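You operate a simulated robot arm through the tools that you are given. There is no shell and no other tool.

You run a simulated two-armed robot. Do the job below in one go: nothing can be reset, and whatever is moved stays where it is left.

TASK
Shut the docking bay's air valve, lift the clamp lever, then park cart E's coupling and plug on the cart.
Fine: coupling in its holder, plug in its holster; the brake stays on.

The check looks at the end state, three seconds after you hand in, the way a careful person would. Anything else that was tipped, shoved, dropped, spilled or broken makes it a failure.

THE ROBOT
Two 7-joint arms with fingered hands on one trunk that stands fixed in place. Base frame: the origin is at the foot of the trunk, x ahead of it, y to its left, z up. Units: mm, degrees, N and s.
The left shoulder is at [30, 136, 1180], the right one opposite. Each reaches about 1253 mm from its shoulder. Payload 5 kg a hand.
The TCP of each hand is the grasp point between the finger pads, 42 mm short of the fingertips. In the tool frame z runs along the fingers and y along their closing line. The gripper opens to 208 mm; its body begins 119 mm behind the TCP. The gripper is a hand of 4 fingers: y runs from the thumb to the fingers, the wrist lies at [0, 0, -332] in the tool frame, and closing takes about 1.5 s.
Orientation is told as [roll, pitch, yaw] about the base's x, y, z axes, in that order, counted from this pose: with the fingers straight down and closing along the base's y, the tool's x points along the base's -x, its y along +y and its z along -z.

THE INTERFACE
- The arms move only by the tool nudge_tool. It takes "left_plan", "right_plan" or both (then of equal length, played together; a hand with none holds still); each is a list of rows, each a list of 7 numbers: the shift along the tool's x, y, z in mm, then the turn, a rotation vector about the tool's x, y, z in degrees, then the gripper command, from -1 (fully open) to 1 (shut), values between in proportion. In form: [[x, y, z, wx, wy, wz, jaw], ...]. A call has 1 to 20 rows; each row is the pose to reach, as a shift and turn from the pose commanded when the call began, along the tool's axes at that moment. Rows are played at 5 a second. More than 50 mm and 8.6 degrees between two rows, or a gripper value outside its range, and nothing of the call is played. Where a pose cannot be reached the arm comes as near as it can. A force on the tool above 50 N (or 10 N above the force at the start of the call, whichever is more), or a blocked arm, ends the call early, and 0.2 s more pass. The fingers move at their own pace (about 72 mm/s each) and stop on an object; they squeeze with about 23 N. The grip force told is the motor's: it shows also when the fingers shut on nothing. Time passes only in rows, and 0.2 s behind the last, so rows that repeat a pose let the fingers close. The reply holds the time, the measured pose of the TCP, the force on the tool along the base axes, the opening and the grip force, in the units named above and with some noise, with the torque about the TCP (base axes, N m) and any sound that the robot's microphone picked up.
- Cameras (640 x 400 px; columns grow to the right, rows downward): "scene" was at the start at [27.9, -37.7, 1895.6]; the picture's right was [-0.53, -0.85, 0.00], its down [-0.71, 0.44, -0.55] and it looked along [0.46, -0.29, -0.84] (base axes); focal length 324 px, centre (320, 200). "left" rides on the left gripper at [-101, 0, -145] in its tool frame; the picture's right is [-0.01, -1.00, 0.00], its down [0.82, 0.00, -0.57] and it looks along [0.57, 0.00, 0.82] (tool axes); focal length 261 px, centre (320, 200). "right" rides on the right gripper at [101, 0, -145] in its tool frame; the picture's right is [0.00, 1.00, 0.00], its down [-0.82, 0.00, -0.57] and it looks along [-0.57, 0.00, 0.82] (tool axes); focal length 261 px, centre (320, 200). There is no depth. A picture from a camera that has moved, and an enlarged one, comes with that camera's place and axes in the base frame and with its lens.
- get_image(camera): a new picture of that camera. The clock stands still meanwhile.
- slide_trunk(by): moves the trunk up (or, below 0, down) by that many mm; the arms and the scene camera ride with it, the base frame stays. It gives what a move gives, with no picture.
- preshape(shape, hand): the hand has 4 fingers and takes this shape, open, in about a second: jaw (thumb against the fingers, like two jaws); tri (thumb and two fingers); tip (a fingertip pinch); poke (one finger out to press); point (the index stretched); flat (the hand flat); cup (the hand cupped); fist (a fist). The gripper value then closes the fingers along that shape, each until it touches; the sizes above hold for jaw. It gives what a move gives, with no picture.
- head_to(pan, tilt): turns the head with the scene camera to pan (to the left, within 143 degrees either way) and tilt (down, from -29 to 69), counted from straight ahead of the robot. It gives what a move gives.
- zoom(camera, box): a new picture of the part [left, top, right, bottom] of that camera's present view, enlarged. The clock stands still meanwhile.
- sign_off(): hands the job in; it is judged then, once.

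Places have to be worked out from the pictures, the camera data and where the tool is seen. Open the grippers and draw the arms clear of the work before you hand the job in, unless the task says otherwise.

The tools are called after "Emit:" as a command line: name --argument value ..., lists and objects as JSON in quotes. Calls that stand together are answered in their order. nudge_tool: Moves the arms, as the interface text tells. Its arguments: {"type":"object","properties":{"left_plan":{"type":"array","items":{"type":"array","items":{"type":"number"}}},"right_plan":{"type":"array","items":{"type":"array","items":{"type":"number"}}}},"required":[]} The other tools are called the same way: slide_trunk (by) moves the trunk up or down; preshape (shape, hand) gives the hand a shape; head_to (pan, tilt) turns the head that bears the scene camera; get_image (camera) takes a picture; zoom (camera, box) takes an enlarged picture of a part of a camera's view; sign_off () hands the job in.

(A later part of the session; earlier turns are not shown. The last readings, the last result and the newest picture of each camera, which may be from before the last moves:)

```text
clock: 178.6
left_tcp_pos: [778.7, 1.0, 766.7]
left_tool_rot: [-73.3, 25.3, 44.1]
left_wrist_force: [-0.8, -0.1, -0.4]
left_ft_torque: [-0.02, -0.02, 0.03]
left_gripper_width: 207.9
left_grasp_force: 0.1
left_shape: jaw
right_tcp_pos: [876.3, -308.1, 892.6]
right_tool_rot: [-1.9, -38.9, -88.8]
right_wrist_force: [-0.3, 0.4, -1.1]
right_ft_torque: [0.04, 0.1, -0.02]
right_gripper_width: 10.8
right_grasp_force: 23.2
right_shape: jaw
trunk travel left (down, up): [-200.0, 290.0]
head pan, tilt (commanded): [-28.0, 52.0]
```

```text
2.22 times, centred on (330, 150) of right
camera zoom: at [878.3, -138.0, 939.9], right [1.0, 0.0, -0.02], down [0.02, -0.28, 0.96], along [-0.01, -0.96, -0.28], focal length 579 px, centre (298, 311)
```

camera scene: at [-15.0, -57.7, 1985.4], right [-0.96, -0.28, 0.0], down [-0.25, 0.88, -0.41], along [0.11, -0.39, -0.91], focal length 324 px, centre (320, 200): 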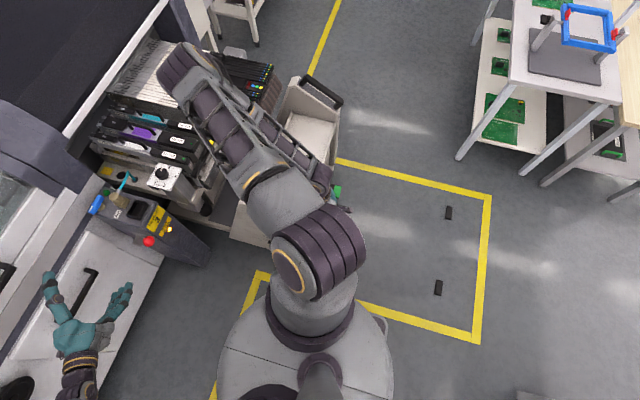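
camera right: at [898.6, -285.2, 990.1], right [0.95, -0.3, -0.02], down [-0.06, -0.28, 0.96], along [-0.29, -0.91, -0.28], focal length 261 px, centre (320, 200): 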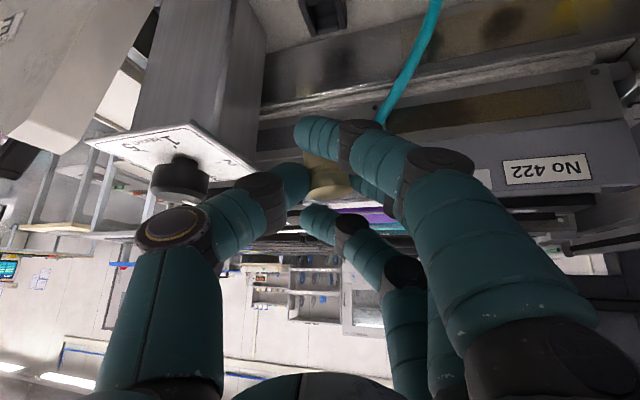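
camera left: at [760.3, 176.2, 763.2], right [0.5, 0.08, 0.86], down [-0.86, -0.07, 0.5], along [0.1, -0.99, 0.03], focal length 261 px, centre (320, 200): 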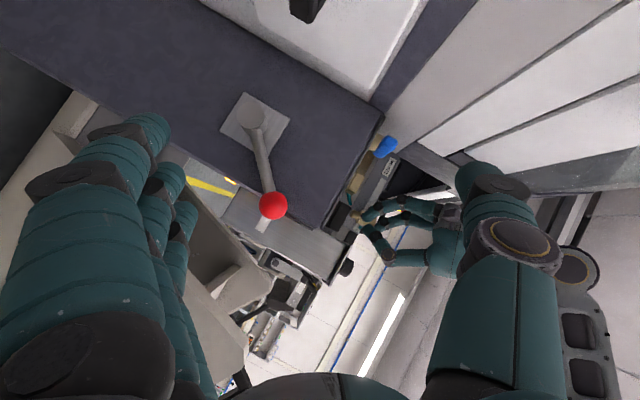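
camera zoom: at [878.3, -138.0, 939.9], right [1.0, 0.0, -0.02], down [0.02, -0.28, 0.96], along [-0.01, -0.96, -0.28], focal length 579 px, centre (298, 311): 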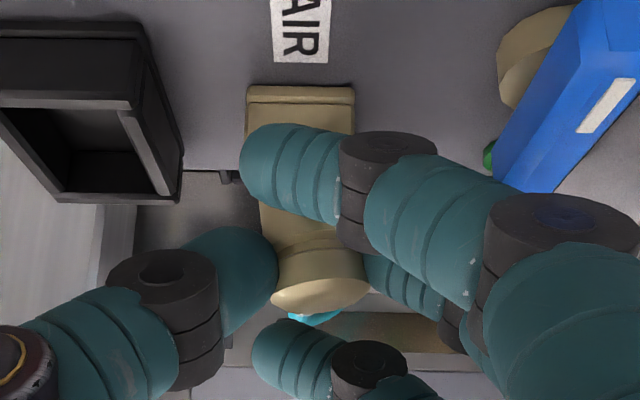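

The nose is back in the brass fitting with no resistance. I'll lower the last 3 mm and open the hand.

Emit:
nudge_tool --right_plan '[[2, 0, 2.5, 0, 0, 0, 0.78], [2, 0, 2.5, 0, 0, 0, 0.6], [2, 0, 2.5, 0, 0, 0, 0.4], [2, 0, 2.5, 0, 0, 0, 0.35], [2, 0, 2.5, 0, 0, 0, 0.35]]'

Emit:
zoom --camera "right" --box '[230, 60, 430, 240]'

Emit:
zoom --camera "left" --box '[340, 120, 460, 250]'

```text
clock: 179.8
left_tcp_pos: [780.2, 1.3, 768.4]
left_tool_rot: [-73.3, 25.3, 44.1]
left_wrist_force: [1.0, 0.5, -0.6]
left_ft_torque: [0.03, -0.01, 0.02]
left_gripper_width: 208.0
left_grasp_force: 0.1
left_shape: jaw
right_tcp_pos: [876.5, -307.4, 889.5]
right_tool_rot: [-1.9, -38.9, -88.9]
right_wrist_force: [-0.5, 0.2, 0.4]
right_ft_torque: [-0.01, -0.01, 0.02]
right_gripper_width: 67.3
right_grasp_force: 0.0
right_shape: jaw
trunk travel left (down, up): [-200.0, 290.0]
head pan, tilt (commanded): [-28.0, 52.0]
```

```text
2.22 times, centred on (330, 150) of right
camera zoom: at [878.1, -138.3, 937.3], right [1.0, 0.0, -0.02], down [0.02, -0.28, 0.96], along [-0.01, -0.96, -0.28], focal length 579 px, centre (298, 311)
```

zoom: 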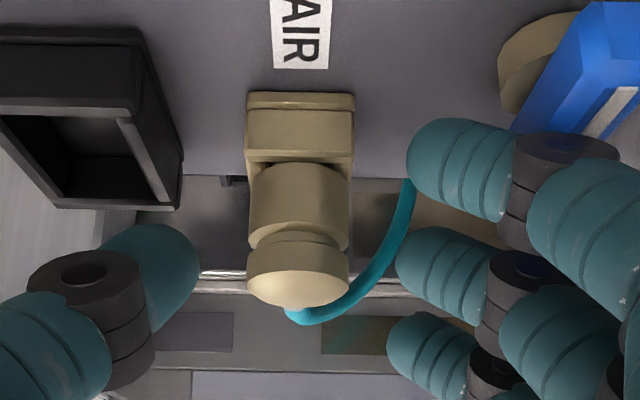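

```text
3.08 times, centred on (400, 185) of left
camera zoom: at [760.3, 176.7, 763.1], right [0.5, 0.08, 0.86], down [-0.86, -0.07, 0.5], along [0.1, -0.99, 0.03], focal length 802 px, centre (74, 246)
```

zoom: 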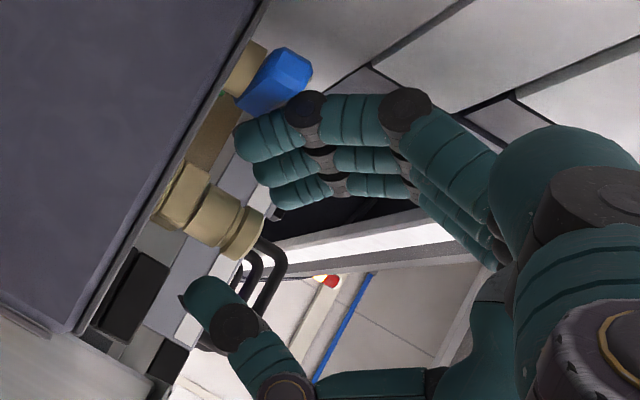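

The coupling is back upright in its dock fitting. A better idea for the rail: keep this grip, but at the holder lean the hand a further 10° so the round nose reaches in while my thumb stays clear of the pillar. I'll trim the hand's roll by 2° first and re-grip.

Emit:
nudge_tool --right_plan '[[0, 0, 0, -1.8, 0, 1.44, 0.45], [0, 0, 0, -1.8, 0, 1.44, 0.5], [0, 0, 0, -1.8, 0, 1.44, 0.5]]'

Emit:
zoom --camera "right" --box '[230, 80, 430, 260]'

Emit:
zoom --camera "left" --box '[340, 120, 460, 250]'

```text
clock: 180.6
left_tcp_pos: [779.0, 1.4, 768.3]
left_tool_rot: [-73.2, 25.3, 43.9]
left_wrist_force: [0.0, 0.5, 0.4]
left_ft_torque: [0.02, -0.02, 0.02]
left_gripper_width: 208.0
left_grasp_force: 0.2
left_shape: jaw
right_tcp_pos: [875.4, -307.4, 889.5]
right_tool_rot: [1.2, -38.8, -90.7]
right_wrist_force: [0.9, 0.1, -0.7]
right_ft_torque: [-0.02, -0.02, 0.01]
right_gripper_width: 52.7
right_grasp_force: 0.0
right_shape: jaw
trunk travel left (down, up): [-200.0, 290.0]
head pan, tilt (commanded): [-28.0, 52.0]
```

```text
2.22 times, centred on (330, 170) of right
camera zoom: at [875.6, -138.1, 937.0], right [1.0, 0.0, 0.02], down [-0.02, -0.28, 0.96], along [0.0, -0.96, -0.28], focal length 579 px, centre (298, 267)
```

zoom: 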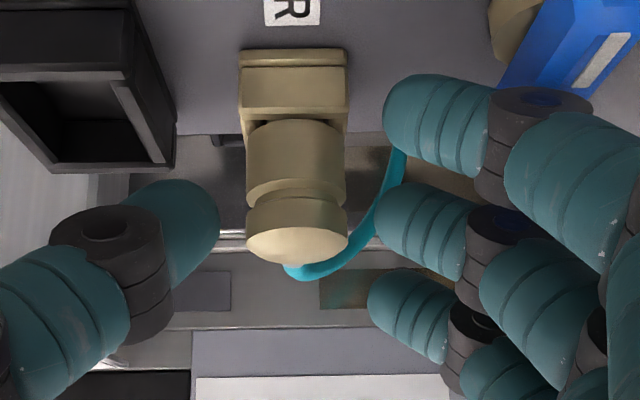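

```text
3.08 times, centred on (400, 185) of left
camera zoom: at [760.2, 176.8, 763.3], right [0.5, 0.08, 0.86], down [-0.86, -0.07, 0.5], along [0.1, -0.99, 0.03], focal length 802 px, centre (74, 246)
```

zoom: 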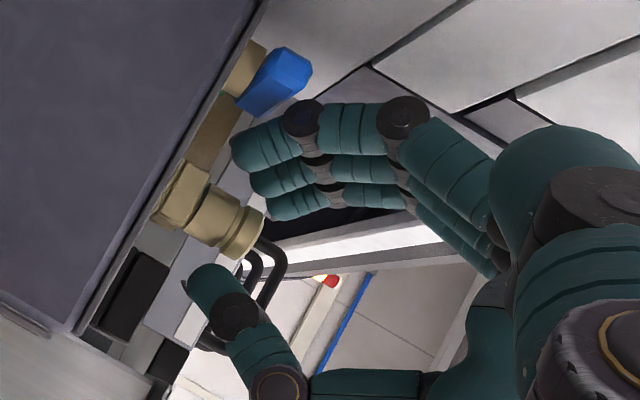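

Emit:
nudge_tool --right_plan '[[0, 0, 0, 0, 0, 0, 0.62], [0, 0, 0, 0, 0, 0, 0.72], [0, 0, 0, 0, 0, 0, 0.78], [0, 0, 0, 0, 0, 0, 0.78], [-9, 0, -11.7, 0, 0, 0, 0.78], [-18.8, 0, -23.4, 0, 0, 0, 0.78], [-28, 0, -35, 0, 0, 0, 0.78], [-31.3, 0, -39, 0, 0, 0, 0.78]]'

Emit:
zoom --camera "left" --box '[360, 150, 440, 230]'

Emit:
zoom --camera "right" --box '[230, 60, 430, 240]'

```text
clock: 182.3
left_tcp_pos: [778.5, 0.4, 768.6]
left_tool_rot: [-73.3, 25.4, 44.0]
left_wrist_force: [0.0, -0.3, -0.3]
left_ft_torque: [-0.02, 0.02, -0.03]
left_gripper_width: 208.0
left_grasp_force: 0.1
left_shape: jaw
right_tcp_pos: [875.5, -307.5, 939.7]
right_tool_rot: [1.1, -38.9, -90.7]
right_wrist_force: [0.0, 0.3, -1.3]
right_ft_torque: [0.05, 0.0, -0.03]
right_gripper_width: 10.8
right_grasp_force: 22.8
right_shape: jaw
trunk travel left (down, up): [-200.0, 290.0]
head pan, tilt (commanded): [-28.0, 52.0]
```

```text
5.00 times, centred on (400, 190) of left
camera zoom: at [760.5, 176.6, 763.0], right [0.5, 0.08, 0.86], down [-0.86, -0.07, 0.5], along [0.1, -0.99, 0.03], focal length 1303 px, centre (-80, 250)
```

zoom: 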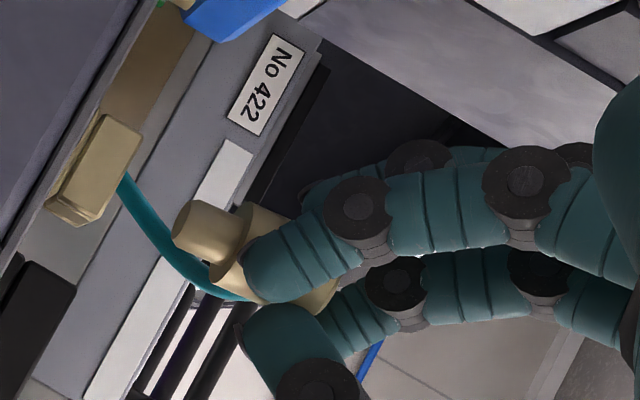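

```text
2.22 times, centred on (330, 150) of right
camera zoom: at [875.3, -137.8, 987.0], right [1.0, 0.0, 0.02], down [-0.02, -0.28, 0.96], along [0.0, -0.96, -0.28], focal length 579 px, centre (298, 311)
```

zoom: 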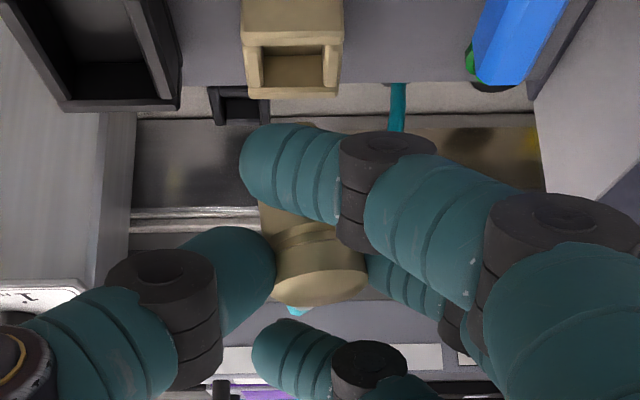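

Held again with the same slight lean. I'll carry it over to the rail with yaw −13°, the extra 10° tilt and a small roll correction, stopping high and about 16 mm to the +y side of the holder.

Emit:
nudge_tool --right_plan '[[-23, -9, 15.6, 1.5, -2.5, 2.9, 0.78], [-46, -17, 31, 3, -5, 5.8, 0.78], [-69, -26, 47, 4.5, -7.5, 8.7, 0.78], [-91.8, -34.7, 62.6, 5.95, -9.96, 11.66, 0.78]]'

Emit:
get_image --camera "right"

Emit:
zoom --camera "right" --box '[120, 0, 420, 220]'

Emit:
zoom --camera "left" --box '[310, 150, 430, 280]'

```text
clock: 183.3
left_tcp_pos: [779.3, 2.0, 768.1]
left_tool_rot: [-73.3, 25.3, 44.1]
left_wrist_force: [0.2, -0.1, 0.3]
left_ft_torque: [0.0, 0.03, 0.02]
left_gripper_width: 208.2
left_grasp_force: 0.0
left_shape: jaw
right_tcp_pos: [840.3, -416.6, 946.0]
right_tool_rot: [6.6, -48.1, -107.7]
right_wrist_force: [0.4, 0.6, -1.2]
right_ft_torque: [0.05, 0.0, -0.05]
right_gripper_width: 10.7
right_grasp_force: 23.5
right_shape: jaw
trunk travel left (down, up): [-200.0, 290.0]
head pan, tilt (commanded): [-28.0, 52.0]
```

```text
taken
camera right: at [877.4, -246.0, 965.6], right [0.97, -0.22, 0.08], down [-0.11, -0.1, 0.99], along [-0.21, -0.97, -0.12], focal length 261 px, centre (320, 200)
```

right: 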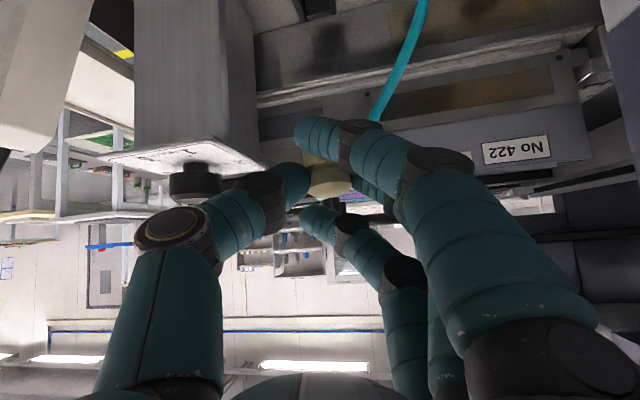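

```text
1.82 times, centred on (270, 110) of right
camera zoom: at [877.4, -246.0, 965.6], right [0.97, -0.22, 0.08], down [-0.11, -0.1, 0.99], along [-0.21, -0.97, -0.12], focal length 474 px, centre (411, 364)
```

zoom: 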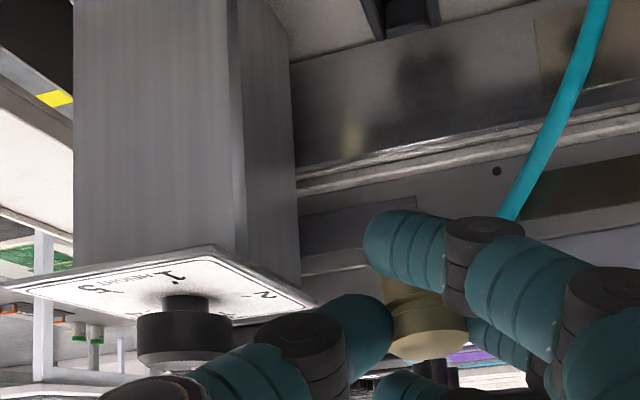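

```text
3.08 times, centred on (370, 215) of left
camera zoom: at [760.4, 176.7, 763.0], right [0.5, 0.08, 0.86], down [-0.86, -0.07, 0.5], along [0.1, -0.99, 0.03], focal length 802 px, centre (166, 154)
```

zoom: 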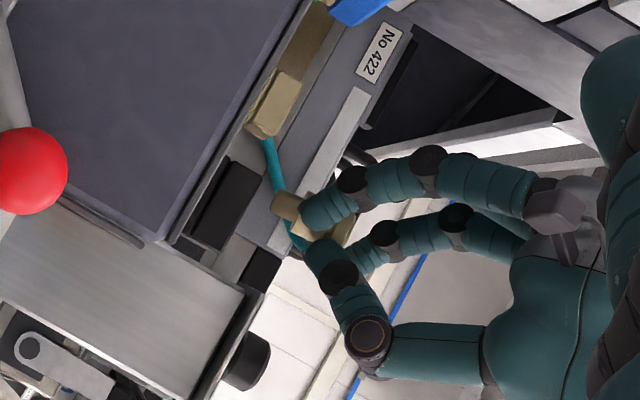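

The hand is in position and the thumb is now clear of the pillar's side. I'll raise the left hand so its camera can look down at the holder and the coupling's nose.

Emit:
nudge_tool --left_plan '[[23.6, -37, -17, -3.4, -3.4, 2.4, -1], [47, -74, -34, -6.7, -6.8, 4.7, -1], [71, -112, -51, -10.1, -10.2, 7.1, -1], [94.5, -149, -68, -13.5, -13.7, 9.5, -1], [118, -186, -85, -16.9, -17.1, 11.9, -1], [142, -223, -102, -20.2, -20.5, 14.2, -1], [165, -260, -119, -23.6, -23.9, 16.6, -1]]'

Emit:
get_image --camera "left"

```text
clock: 184.9
left_tcp_pos: [730.8, 9.5, 1095.1]
left_tool_rot: [-46.3, -1.1, 56.4]
left_wrist_force: [-1.7, 0.6, -0.3]
left_ft_torque: [-0.07, -0.21, 0.06]
left_gripper_width: 208.1
left_grasp_force: 0.1
left_shape: jaw
right_tcp_pos: [838.1, -417.5, 948.8]
right_tool_rot: [7.0, -48.1, -107.7]
right_wrist_force: [-0.7, -0.6, 0.3]
right_ft_torque: [0.21, -0.07, 0.08]
right_gripper_width: 10.7
right_grasp_force: 23.1
right_shape: jaw
trunk travel left (down, up): [-200.0, 290.0]
head pan, tilt (commanded): [-28.0, 52.0]
```

```text
taken
camera left: at [697.5, 148.9, 1196.9], right [0.57, -0.39, 0.72], down [-0.8, -0.46, 0.38], along [0.19, -0.8, -0.57], focal length 261 px, centre (320, 200)
```

left: 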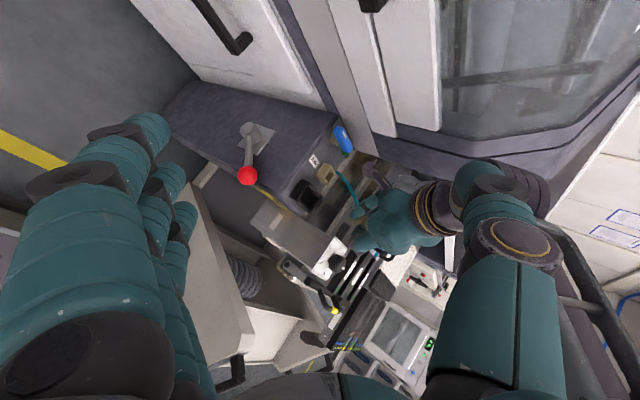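

Emit:
zoom --camera "left" --box '[290, 140, 410, 260]'

Emit:
zoom --camera "left" --box '[320, 165, 370, 215]'

```text
3.33 times, centred on (350, 200) of left
camera zoom: at [697.5, 148.9, 1196.9], right [0.57, -0.39, 0.72], down [-0.8, -0.46, 0.38], along [0.19, -0.8, -0.57], focal length 869 px, centre (220, 200)
```

zoom: 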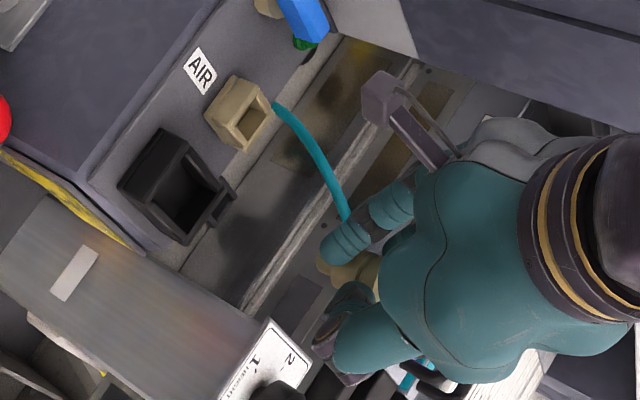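

```text
8.00 times, centred on (345, 190) of left
camera zoom: at [697.5, 148.9, 1196.9], right [0.57, -0.39, 0.72], down [-0.8, -0.46, 0.38], along [0.19, -0.8, -0.57], focal length 2085 px, centre (120, 280)
```

zoom: 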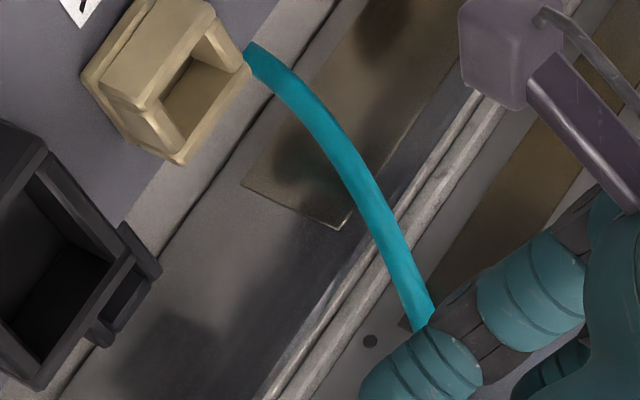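

From above I can see the small rail holder beside the dock socket, and the gripped coupling. I'll descend about 97 mm along this offset line, with the thumb passing beside the dial plate.

Emit:
nudge_tool --right_plan '[[18, -2, 16, 0, 0, 0, 0.78], [36, -4, 32, 0, 0, 0, 0.78], [54, -6, 48, 0, 0, 0, 0.78], [72, -7.8, 64.6, 0, 0, 0, 0.78]]'

Emit:
get_image --camera "right"

Emit:
zoom --camera "left" --box '[300, 150, 400, 250]'

```text
clock: 185.9
left_tcp_pos: [733.7, 9.1, 1093.5]
left_tool_rot: [-46.5, -1.0, 56.5]
left_wrist_force: [-0.2, 0.0, -0.6]
left_ft_torque: [0.03, 0.01, -0.01]
left_gripper_width: 208.4
left_grasp_force: 0.1
left_shape: jaw
right_tcp_pos: [842.0, -418.1, 851.3]
right_tool_rot: [6.9, -48.1, -107.6]
right_wrist_force: [0.6, -0.3, -1.1]
right_ft_torque: [0.17, 0.08, -0.13]
right_gripper_width: 10.7
right_grasp_force: 22.9
right_shape: jaw
trunk travel left (down, up): [-200.0, 290.0]
head pan, tilt (commanded): [-28.0, 52.0]
```

```text
taken
camera right: at [878.9, -247.1, 870.3], right [0.97, -0.22, 0.08], down [-0.11, -0.1, 0.99], along [-0.21, -0.97, -0.12], focal length 261 px, centre (320, 200)
```

right: 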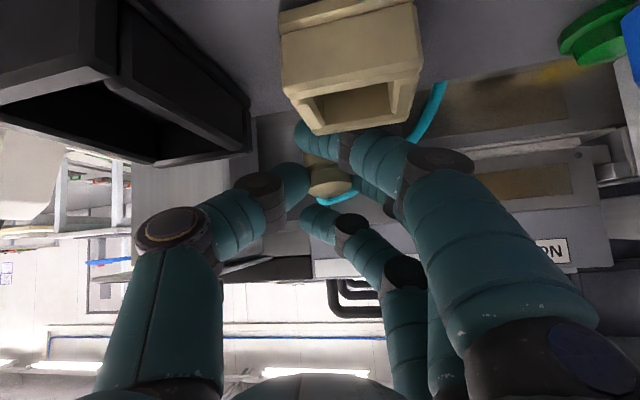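

```text
4.00 times, centred on (350, 200) of left
camera zoom: at [700.8, 149.3, 1194.7], right [0.57, -0.39, 0.72], down [-0.8, -0.46, 0.38], along [0.19, -0.8, -0.57], focal length 1043 px, centre (200, 200)
```

zoom: 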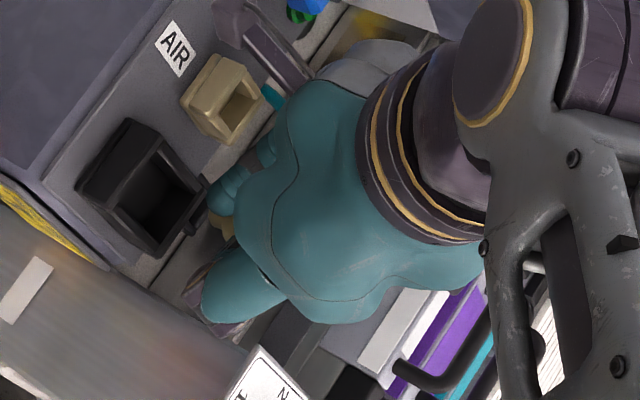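

No contact so far. I'll zoom in to locate the coupling's nose relative to the holder.

Emit:
zoom --camera "left" --box '[335, 185, 375, 225]'

Emit:
zoom --camera "right" --box '[230, 90, 430, 230]'

```text
10.00 times, centred on (355, 205) of left
camera zoom: at [700.8, 149.3, 1194.7], right [0.57, -0.39, 0.72], down [-0.8, -0.46, 0.38], along [0.19, -0.8, -0.57], focal length 2606 px, centre (-30, 150)
```

zoom: 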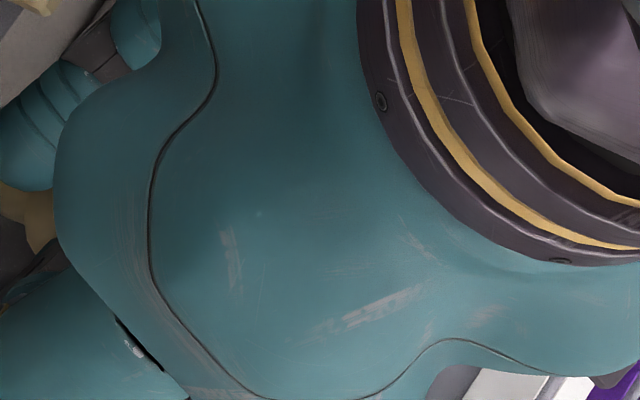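

```text
2.86 times, centred on (330, 160) of right
camera zoom: at [878.9, -247.1, 870.3], right [0.97, -0.22, 0.08], down [-0.11, -0.1, 0.99], along [-0.21, -0.97, -0.12], focal length 745 px, centre (291, 314)
```

zoom: 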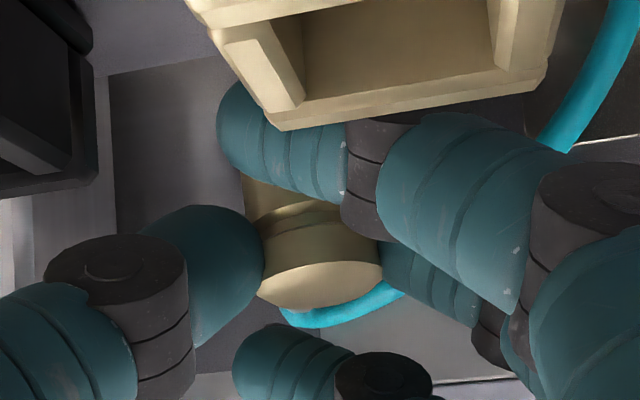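

Emit:
zoom --camera "left" --box '[318, 185, 350, 217]'

Emit:
zoom --camera "scene" --box '[250, 110, 370, 230]'

```text
12.50 times, centred on (334, 201) of left
camera zoom: at [700.8, 149.3, 1194.7], right [0.57, -0.39, 0.72], down [-0.8, -0.46, 0.38], along [0.19, -0.8, -0.57], focal length 3258 px, centre (145, 188)
```

zoom: 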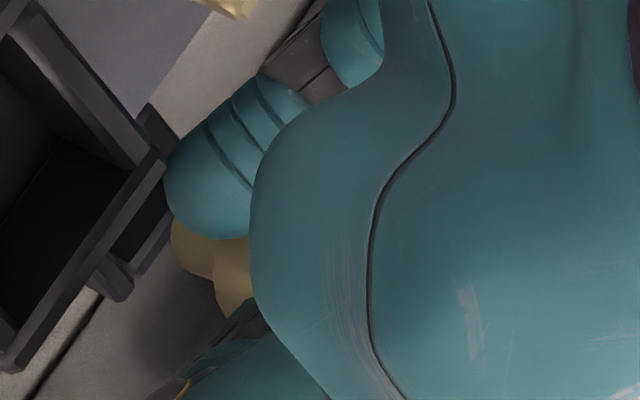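

```text
3.33 times, centred on (310, 170) of scene
camera zoom: at [36.0, -36.2, 1901.8], right [-0.47, -0.88, 0.0], down [-0.7, 0.37, -0.61], along [0.54, -0.29, -0.79], focal length 1079 px, centre (353, 300)
```

zoom: 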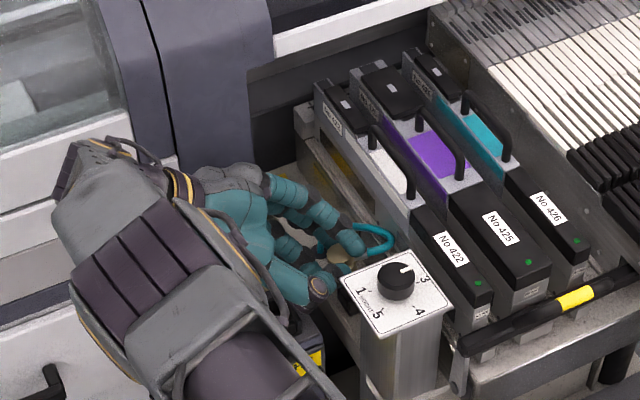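

The nose is about 16 mm short in −y and leans slightly; I'll rotate the hand −6° about y to straighten it and shift −16.5 mm in y and −4.6 mm in x, keeping this height (my thumb is already below the dial plate).

Emit:
nudge_tool --right_plan '[[-4, -0.3, 4.2, -1.9, 0.65, 2.2, 0.78], [-8, -0.6, 8.5, -3.8, 1.3, 4.4, 0.78], [-11.5, -0.8, 12.7, -3.8, 1.3, 4.4, 0.78]]'

Emit:
zoom --camera "left" --box '[318, 185, 350, 217]'

Emit:
get_image --camera "right"

```text
clock: 186.8
left_tcp_pos: [733.0, 8.8, 1092.5]
left_tool_rot: [-46.4, -1.0, 56.6]
left_wrist_force: [1.0, 0.1, -0.4]
left_ft_torque: [-0.02, -0.01, 0.0]
left_gripper_width: 207.9
left_grasp_force: 0.1
left_shape: jaw
right_tcp_pos: [836.5, -435.8, 850.5]
right_tool_rot: [15.0, -46.0, -113.6]
right_wrist_force: [1.7, 0.1, -1.7]
right_ft_torque: [0.07, 0.04, 0.01]
right_gripper_width: 10.6
right_grasp_force: 22.8
right_shape: jaw
trunk travel left (down, up): [-200.0, 290.0]
head pan, tilt (commanded): [-28.0, 52.0]
```

```text
12.50 times, centred on (334, 201) of left
camera zoom: at [700.4, 149.4, 1195.0], right [0.57, -0.39, 0.73], down [-0.8, -0.46, 0.38], along [0.19, -0.8, -0.57], focal length 3258 px, centre (145, 188)
```

zoom: 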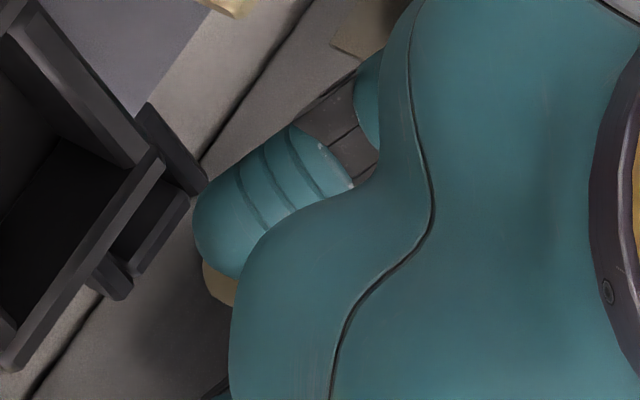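

```text
taken
camera right: at [870.7, -264.9, 874.4], right [0.96, -0.22, 0.18], down [-0.21, -0.1, 0.97], along [-0.2, -0.97, -0.14], focal length 261 px, centre (320, 200)
```

right: 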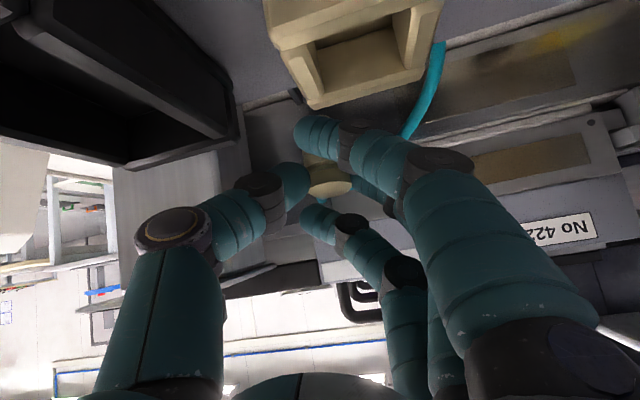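

Emit:
zoom --camera "right" --box '[260, 100, 400, 220]'

```text
3.33 times, centred on (330, 160) of right
camera zoom: at [870.7, -264.9, 874.4], right [0.96, -0.22, 0.18], down [-0.21, -0.1, 0.97], along [-0.2, -0.97, -0.14], focal length 869 px, centre (287, 333)
```

zoom: 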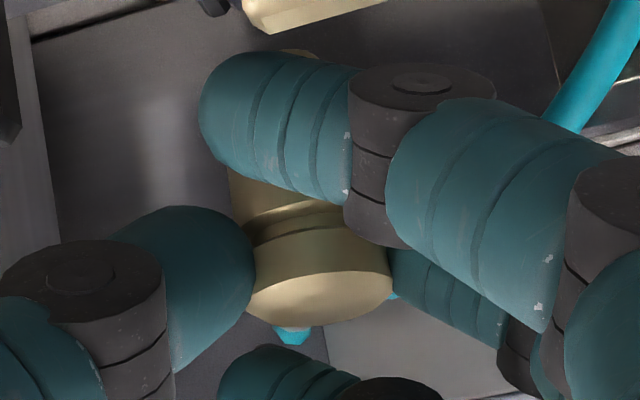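

The nose tip peeks past my index finger at about [844,-470,776]; the holder centre is about [840,-467]. I'll correct by −4.5/+3 mm and lower 28 mm to just above it.

Emit:
nudge_tool --right_plan '[[-0.1, -2.5, -0.7, 0, 0, 0, 0.78], [0.7, -5, -2.2, 0, 0, 0, 0.78], [10, -7.5, 7, 0, 0, 0, 0.78], [20.8, -10, 16.6, 0, 0, 0, 0.78]]'

Emit:
zoom --camera "right" --box '[260, 80, 400, 220]'

Emit:
zoom --camera "left" --box '[318, 185, 350, 217]'

```text
clock: 187.8
left_tcp_pos: [734.6, 8.9, 1094.0]
left_tool_rot: [-46.5, -1.0, 56.5]
left_wrist_force: [0.3, -0.1, -0.1]
left_ft_torque: [-0.02, -0.03, -0.02]
left_gripper_width: 207.8
left_grasp_force: 0.0
left_shape: jaw
right_tcp_pos: [831.8, -431.8, 823.8]
right_tool_rot: [15.4, -46.0, -113.6]
right_wrist_force: [1.2, 0.0, 8.4]
right_ft_torque: [-0.2, -0.09, 0.07]
right_gripper_width: 11.4
right_grasp_force: 23.2
right_shape: jaw
trunk travel left (down, up): [-200.0, 290.0]
head pan, tilt (commanded): [-28.0, 52.0]
```

```text
2.86 times, centred on (330, 150) of right
camera zoom: at [866.2, -261.0, 847.4], right [0.96, -0.22, 0.19], down [-0.21, -0.1, 0.97], along [-0.19, -0.97, -0.14], focal length 745 px, centre (291, 343)
```

zoom: 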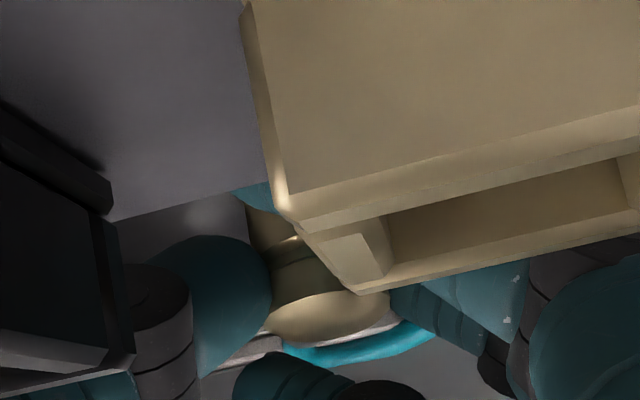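

```text
12.50 times, centred on (334, 201) of left
camera zoom: at [699.4, 150.3, 1195.7], right [0.57, -0.39, 0.73], down [-0.8, -0.46, 0.38], along [0.19, -0.8, -0.57], focal length 3258 px, centre (145, 188)
```

zoom: 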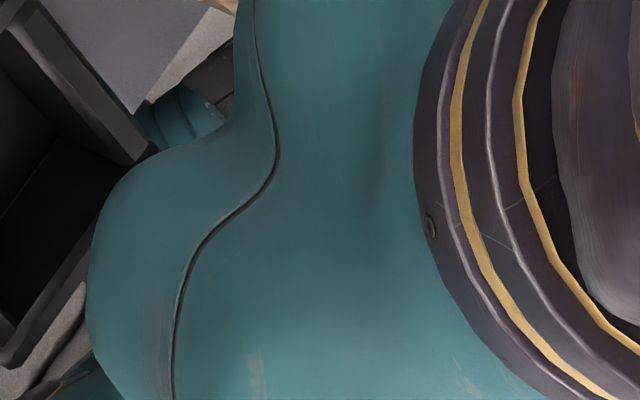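

A light contact (about 10 N) near the nose suggests it touches the +y wall of the holder. I'll shift −2.5 mm in y and go down a little.

Emit:
nudge_tool --right_plan '[[-1.6, 0.5, 1.8, 0, 0, 0, 0.78], [2, -0.4, 5.2, 0, 0, 0, 0.78], [4.9, -1.1, 7.9, 0, 0, 0, 0.78]]'

```text
clock: 188.6
left_tcp_pos: [732.3, 8.9, 1093.9]
left_tool_rot: [-46.5, -1.1, 56.6]
left_wrist_force: [0.8, -0.4, -0.4]
left_ft_torque: [-0.01, -0.04, -0.04]
left_gripper_width: 207.8
left_grasp_force: 0.0
left_shape: jaw
right_tcp_pos: [830.5, -433.4, 815.6]
right_tool_rot: [15.1, -46.1, -113.7]
right_wrist_force: [4.0, 0.5, 14.9]
right_ft_torque: [-0.48, -0.21, 0.11]
right_gripper_width: 10.6
right_grasp_force: 23.5
right_shape: jaw
trunk travel left (down, up): [-200.0, 290.0]
head pan, tilt (commanded): [-28.0, 52.0]
```

Emit:
nudge_tool --right_plan '[[0.6, 2, 0, 0, 0, 0, 0.78], [2.7, 1.4, 2, 0, 0, 0, 0.78], [4.8, 0.9, 4, 0, 0, 0, 0.78]]'

Emit:
get_image --camera "right"

Emit:
zoom --camera "scene" --box '[250, 120, 370, 240]'

```text
clock: 189.3
left_tcp_pos: [731.0, 10.7, 1095.7]
left_tool_rot: [-46.7, -1.1, 56.5]
left_wrist_force: [-1.3, 0.0, 0.5]
left_ft_torque: [0.0, -0.03, 0.04]
left_gripper_width: 208.2
left_grasp_force: 0.1
left_shape: jaw
right_tcp_pos: [833.3, -432.3, 814.4]
right_tool_rot: [15.4, -46.1, -113.9]
right_wrist_force: [-0.7, 9.0, 41.2]
right_ft_torque: [-0.82, 0.02, 0.2]
right_gripper_width: 11.0
right_grasp_force: 23.8
right_shape: jaw
trunk travel left (down, up): [-200.0, 290.0]
head pan, tilt (commanded): [-28.0, 52.0]
```

```text
taken
camera right: at [867.9, -261.5, 836.1], right [0.96, -0.22, 0.19], down [-0.21, -0.1, 0.97], along [-0.19, -0.97, -0.14], focal length 261 px, centre (320, 200)
```

right: 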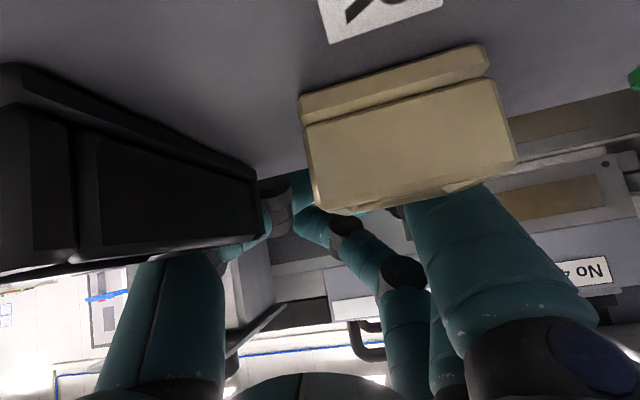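

```text
3.33 times, centred on (310, 180) of scene
camera zoom: at [30.9, -32.7, 1902.3], right [-0.47, -0.88, 0.0], down [-0.69, 0.37, -0.62], along [0.55, -0.29, -0.79], focal length 1079 px, centre (353, 267)
```

zoom: 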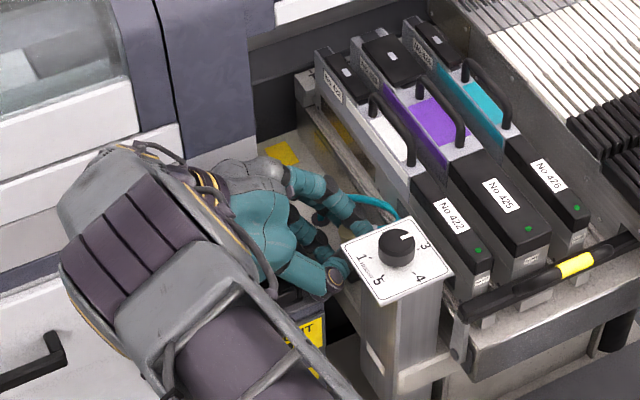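

41 N now, acting near the nose's −x side. I'll back up 4 mm, shift +3 mm in x and try again gently.

Emit:
nudge_tool --right_plan '[[-2.9, 0.7, -2.7, 0, 0, 0, 0.78], [-2, 3.6, -2.8, 0, 0, 0, 0.78], [0.1, 3, -0.8, 0, 0, 0, 0.78]]'

Emit:
nudge_tool --right_plan '[[1.4, -0.4, 1.3, 0, 0, 0, 0.78], [2.1, -0.5, 2, 0, 0, 0, 0.78]]'

```text
clock: 190.2
left_tcp_pos: [730.5, 11.0, 1095.7]
left_tool_rot: [-46.7, -0.9, 56.5]
left_wrist_force: [-0.7, -0.3, -0.2]
left_ft_torque: [-0.02, -0.02, -0.03]
left_gripper_width: 207.9
left_grasp_force: 0.0
left_shape: jaw
right_tcp_pos: [835.0, -433.1, 814.0]
right_tool_rot: [15.3, -46.1, -113.8]
right_wrist_force: [-5.4, 11.2, 43.7]
right_ft_torque: [-0.7, 0.22, 0.02]
right_gripper_width: 12.0
right_grasp_force: 22.7
right_shape: jaw
trunk travel left (down, up): [-200.0, 290.0]
head pan, tilt (commanded): [-28.0, 52.0]
```

```text
clock: 190.7
left_tcp_pos: [732.8, 8.3, 1093.9]
left_tool_rot: [-46.7, -1.0, 56.4]
left_wrist_force: [0.5, -0.7, -0.1]
left_ft_torque: [0.03, 0.04, 0.01]
left_gripper_width: 208.0
left_grasp_force: 0.1
left_shape: jaw
right_tcp_pos: [839.4, -433.5, 812.8]
right_tool_rot: [15.5, -46.2, -113.9]
right_wrist_force: [-10.2, 12.7, 33.1]
right_ft_torque: [-0.53, 0.47, -0.37]
right_gripper_width: 12.4
right_grasp_force: 22.7
right_shape: jaw
trunk travel left (down, up): [-200.0, 290.0]
head pan, tilt (commanded): [-28.0, 52.0]
stopped in row 2 (right hand): the force on the tool passed its limit at 57 N (the readings are from after the stop); the commanded pose is now the measured one
```

Now it presses against the opposite walls (+x and −y), so the nose seems to be inside the frame; the centre should be about 3–4 mm back. I'll centre it and check the force.

Emit:
nudge_tool --right_plan '[[-0.7, -1.7, -0.8, 0, 0, 0, 0.78], [-1.4, -3.3, -1.6, 0, 0, 0, 0.78], [-1.4, -3.3, -1.6, 0, 0, 0, 0.78]]'

Emit:
get_image --camera "right"

```text
clock: 191.5
left_tcp_pos: [731.9, 10.1, 1094.1]
left_tool_rot: [-46.7, -1.0, 56.5]
left_wrist_force: [-0.1, 0.4, 0.1]
left_ft_torque: [0.03, -0.03, 0.04]
left_gripper_width: 208.1
left_grasp_force: 0.1
left_shape: jaw
right_tcp_pos: [833.7, -431.6, 813.2]
right_tool_rot: [15.4, -46.1, -113.8]
right_wrist_force: [4.6, 4.7, 27.7]
right_ft_torque: [0.02, 0.06, 0.12]
right_gripper_width: 11.1
right_grasp_force: 23.2
right_shape: jaw
trunk travel left (down, up): [-200.0, 290.0]
head pan, tilt (commanded): [-28.0, 52.0]
```

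```text
taken
camera right: at [868.0, -261.4, 835.2], right [0.96, -0.22, 0.19], down [-0.21, -0.1, 0.97], along [-0.19, -0.97, -0.14], focal length 261 px, centre (320, 200)
```

right: 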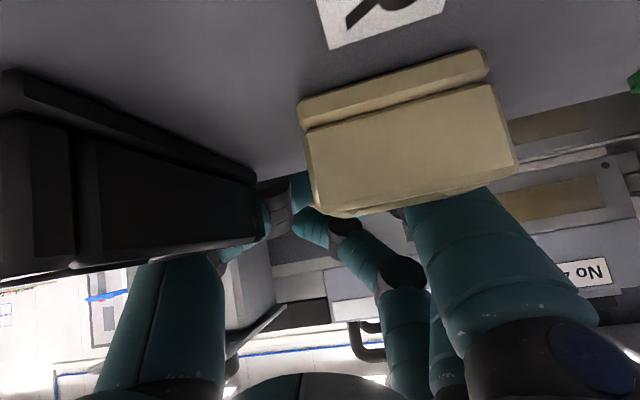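

The remaining upward force now comes from my index finger resting on the holder's wall, with the nose inside the frame. I'll raise 2 mm and open the hand so the coupling can drop in.

Emit:
nudge_tool --right_plan '[[-1.4, 0.4, -1.3, 0, 0, 0, 0.78], [-1.4, 0.4, -1.3, 0, 0, 0, 0.65], [-1.4, 0.4, -1.3, 0, 0, 0, 0.5], [-1.4, 0.4, -1.3, 0, 0, 0, 0.42], [-1.4, 0.4, -1.3, 0, 0, 0, 0.42]]'

Emit:
get_image --camera "right"

Emit:
zoom --camera "left" --box '[315, 170, 365, 220]'

Emit:
zoom --camera "scene" --box '[280, 150, 360, 220]'

```text
clock: 192.7
left_tcp_pos: [733.3, 8.7, 1094.0]
left_tool_rot: [-46.5, -1.0, 56.4]
left_wrist_force: [-0.2, -0.9, 0.2]
left_ft_torque: [0.02, 0.0, 0.01]
left_gripper_width: 208.3
left_grasp_force: 0.1
left_shape: jaw
right_tcp_pos: [831.8, -433.6, 809.4]
right_tool_rot: [15.0, -46.1, -113.6]
right_wrist_force: [-4.6, -1.1, 1.5]
right_ft_torque: [0.26, -0.03, 0.51]
right_gripper_width: 60.6
right_grasp_force: 0.0
right_shape: jaw
trunk travel left (down, up): [-200.0, 290.0]
head pan, tilt (commanded): [-28.0, 52.0]
```

```text
taken
camera right: at [866.9, -262.5, 832.7], right [0.96, -0.22, 0.18], down [-0.21, -0.1, 0.97], along [-0.2, -0.97, -0.14], focal length 261 px, centre (320, 200)
```

right: 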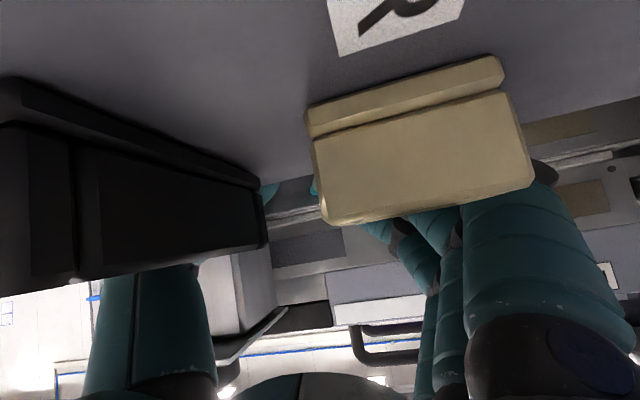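

```text
8.00 times, centred on (340, 195) of left
camera zoom: at [699.9, 149.4, 1195.2], right [0.57, -0.39, 0.73], down [-0.8, -0.46, 0.38], along [0.19, -0.8, -0.57], focal length 2085 px, centre (160, 240)
```

zoom: 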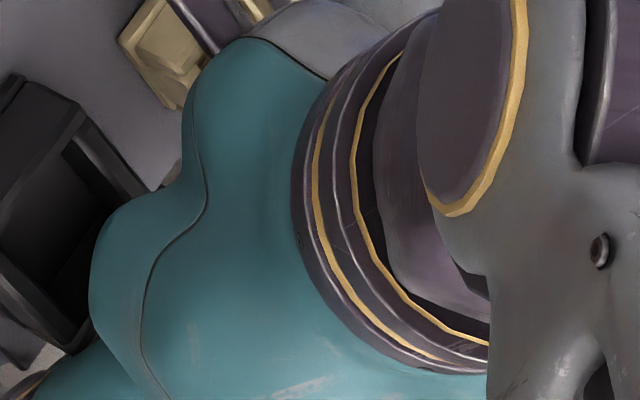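

```text
5.71 times, centred on (320, 185) of scene
camera zoom: at [34.6, -36.0, 1901.7], right [-0.47, -0.88, 0.0], down [-0.7, 0.37, -0.62], along [0.54, -0.29, -0.79], focal length 1850 px, centre (320, 286)
```

zoom: 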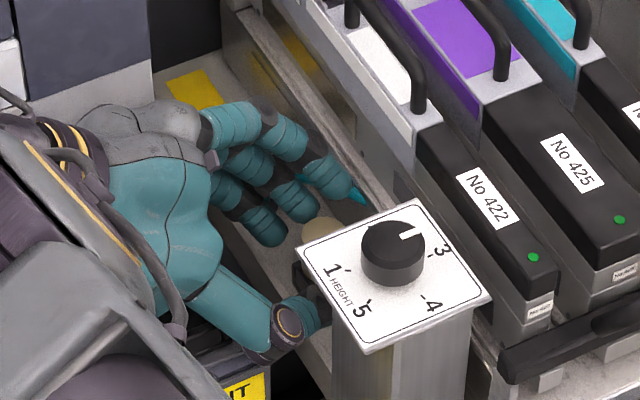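

The coupling stands at the holder between my open fingers. I'll retract the hand along its axis (up and toward +y) without touching it.

Emit:
nudge_tool --right_plan '[[0, 0, -15, 0, 0, 0, 0.35], [0, 0, -35, 0, 0, 0, 0.35], [0, 0, -60, 0, 0, 0, 0.35], [0, 0, -90, 0, 0, 0, 0.35], [-10, 0, -130, 0, 0, 0, 0.35]]'

Emit:
get_image --camera "right"

Emit:
zoom --camera "scene" --box '[280, 150, 360, 220]'

Emit:
zoom --camera "left" --box '[315, 170, 365, 220]'

```text
clock: 193.9
left_tcp_pos: [733.9, 15.0, 1094.7]
left_tool_rot: [-46.6, -1.0, 57.0]
left_wrist_force: [-5.3, 26.7, 13.3]
left_ft_torque: [-2.85, -1.52, 1.86]
left_gripper_width: 208.0
left_grasp_force: 0.1
left_shape: jaw
right_tcp_pos: [833.3, -348.8, 905.1]
right_tool_rot: [15.1, -46.3, -113.9]
right_wrist_force: [-0.3, 0.8, -0.1]
right_ft_torque: [-0.03, -0.11, 0.09]
right_gripper_width: 66.9
right_grasp_force: 0.1
right_shape: jaw
trunk travel left (down, up): [-200.0, 290.0]
head pan, tilt (commanded): [-28.0, 52.0]
```

```text
taken
camera right: at [868.1, -177.3, 927.3], right [0.96, -0.22, 0.18], down [-0.21, -0.09, 0.97], along [-0.2, -0.97, -0.14], focal length 261 px, centre (320, 200)
```

right: 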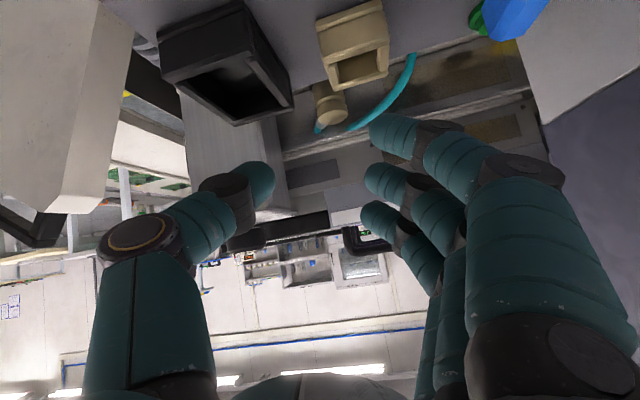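

```text
5.71 times, centred on (320, 185) of scene
camera zoom: at [33.2, -34.5, 1902.0], right [-0.47, -0.88, 0.0], down [-0.7, 0.37, -0.62], along [0.54, -0.29, -0.79], focal length 1850 px, centre (320, 286)
```

zoom: 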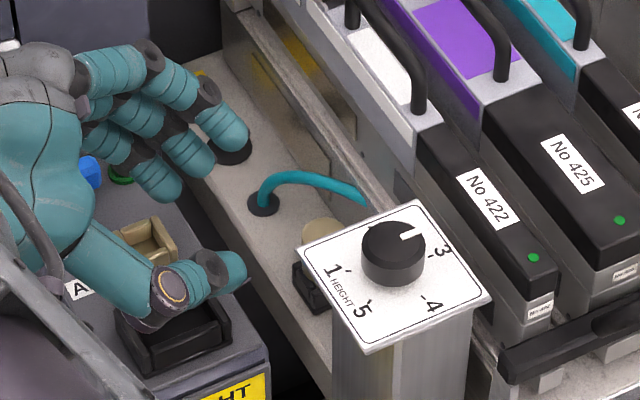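

```text
8.00 times, centred on (340, 195) of left
camera zoom: at [699.7, 154.7, 1196.2], right [0.57, -0.38, 0.73], down [-0.8, -0.47, 0.38], along [0.2, -0.8, -0.57], focal length 2085 px, centre (160, 240)
```

zoom: 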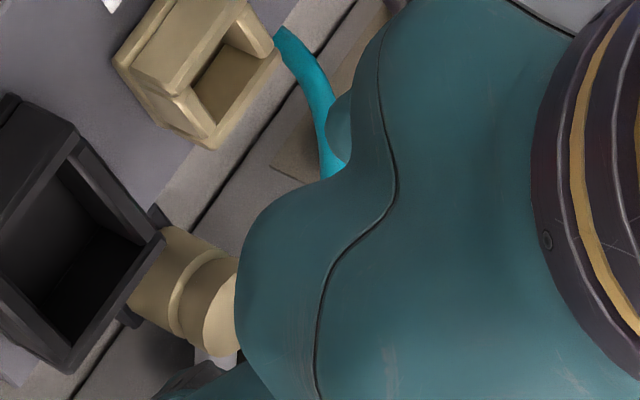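

The coupling is standing in the holder. My two hands have come into contact (27 N on the left), so I'll immediately move the left hand away to the left and back.

Emit:
nudge_tool --left_plan '[[-17, 9, -31, 0, 0, 0, -1], [-35, 18, -62, 0, 0, 0, -1], [-52, 27, -94, 0, 0, 0, -1], [-70, 36, -125, 0, 0, 0, -1]]'

Emit:
zoom --camera "right" --box '[260, 50, 420, 180]'

Emit:
zoom --camera "left" --box '[290, 140, 410, 260]'

```text
clock: 194.9
left_tcp_pos: [673.2, 129.7, 1156.8]
left_tool_rot: [-46.4, -1.0, 56.4]
left_wrist_force: [-0.4, 1.2, -0.6]
left_ft_torque: [0.0, -0.04, 0.0]
left_gripper_width: 208.0
left_grasp_force: 0.0
left_shape: jaw
right_tcp_pos: [834.7, -345.0, 906.1]
right_tool_rot: [15.3, -46.1, -113.6]
right_wrist_force: [-0.4, 1.3, 1.2]
right_ft_torque: [-0.01, -0.02, 0.02]
right_gripper_width: 67.1
right_grasp_force: 0.1
right_shape: jaw
trunk travel left (down, up): [-200.0, 290.0]
head pan, tilt (commanded): [-28.0, 52.0]
```

```text
3.08 times, centred on (340, 115) of right
camera zoom: at [869.7, -173.3, 929.0], right [0.96, -0.22, 0.19], down [-0.21, -0.1, 0.97], along [-0.19, -0.97, -0.14], focal length 802 px, centre (258, 462)
```

zoom: 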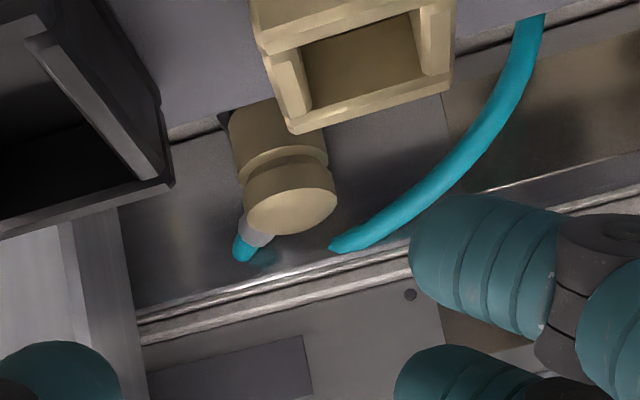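

```text
3.33 times, centred on (350, 200) of left
camera zoom: at [640.7, 270.9, 1257.7], right [0.57, -0.39, 0.73], down [-0.8, -0.46, 0.38], along [0.19, -0.8, -0.57], focal length 869 px, centre (220, 200)
```

zoom: 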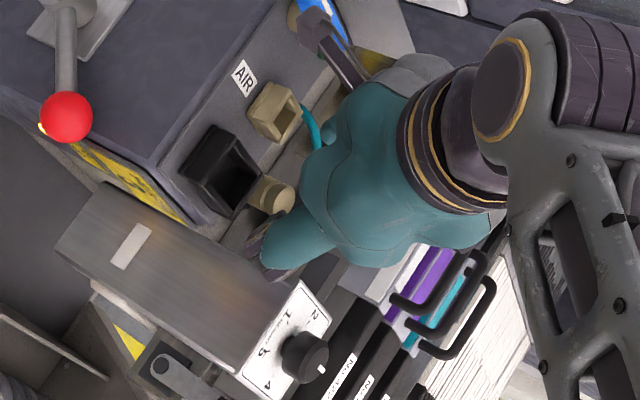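

The coupling stands in the holder but leans about 7°. I'll bring the right hand upright so its camera can look down at the holder and judge how well it is seated.

Emit:
nudge_tool --right_plan '[[-5, 1, -4.5, 0, 7.4, 0, 0.35], [-10, 2, -9, 0, 14.8, 0, 0.35], [-14, 4, -13, 0, 22.2, 0, 0.35], [-19, 5, -18, 0, 29.6, 0, 0.35], [-24, 6, -22, 0, 37, 0, 0.35], [-29, 7, -27, 0, 44, 0, 0.35]]'

Emit:
get_image --camera "right"

Emit:
zoom --camera "right" --box '[260, 40, 400, 180]'

```text
clock: 196.3
left_tcp_pos: [674.8, 128.2, 1157.9]
left_tool_rot: [-46.4, -1.1, 56.4]
left_wrist_force: [-1.0, -1.4, -0.3]
left_ft_torque: [0.16, 0.0, 0.15]
left_gripper_width: 208.0
left_grasp_force: 0.0
left_shape: jaw
right_tcp_pos: [835.4, -341.3, 946.0]
right_tool_rot: [10.4, -3.0, -103.1]
right_wrist_force: [-1.6, 1.4, -1.2]
right_ft_torque: [-0.15, -0.1, 0.01]
right_gripper_width: 67.4
right_grasp_force: 0.1
right_shape: jaw
trunk travel left (down, up): [-200.0, 290.0]
head pan, tilt (commanded): [-28.0, 52.0]
```

```text
taken
camera right: at [834.9, -232.3, 1082.3], right [0.96, -0.22, 0.18], down [-0.28, -0.75, 0.6], along [0.0, -0.63, -0.78], focal length 261 px, centre (320, 200)
```

right: 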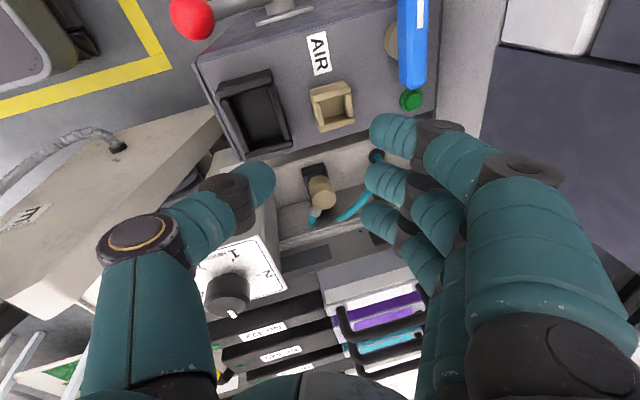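

```text
2.86 times, centred on (330, 110) of right
camera zoom: at [834.9, -232.3, 1082.3], right [0.96, -0.22, 0.18], down [-0.28, -0.75, 0.6], along [0.0, -0.63, -0.78], focal length 745 px, centre (291, 457)
```

zoom: 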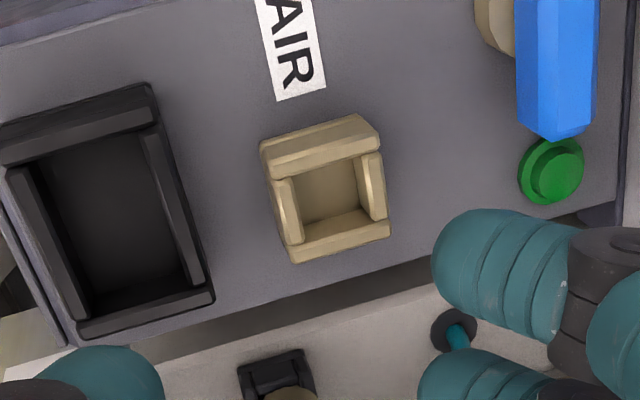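

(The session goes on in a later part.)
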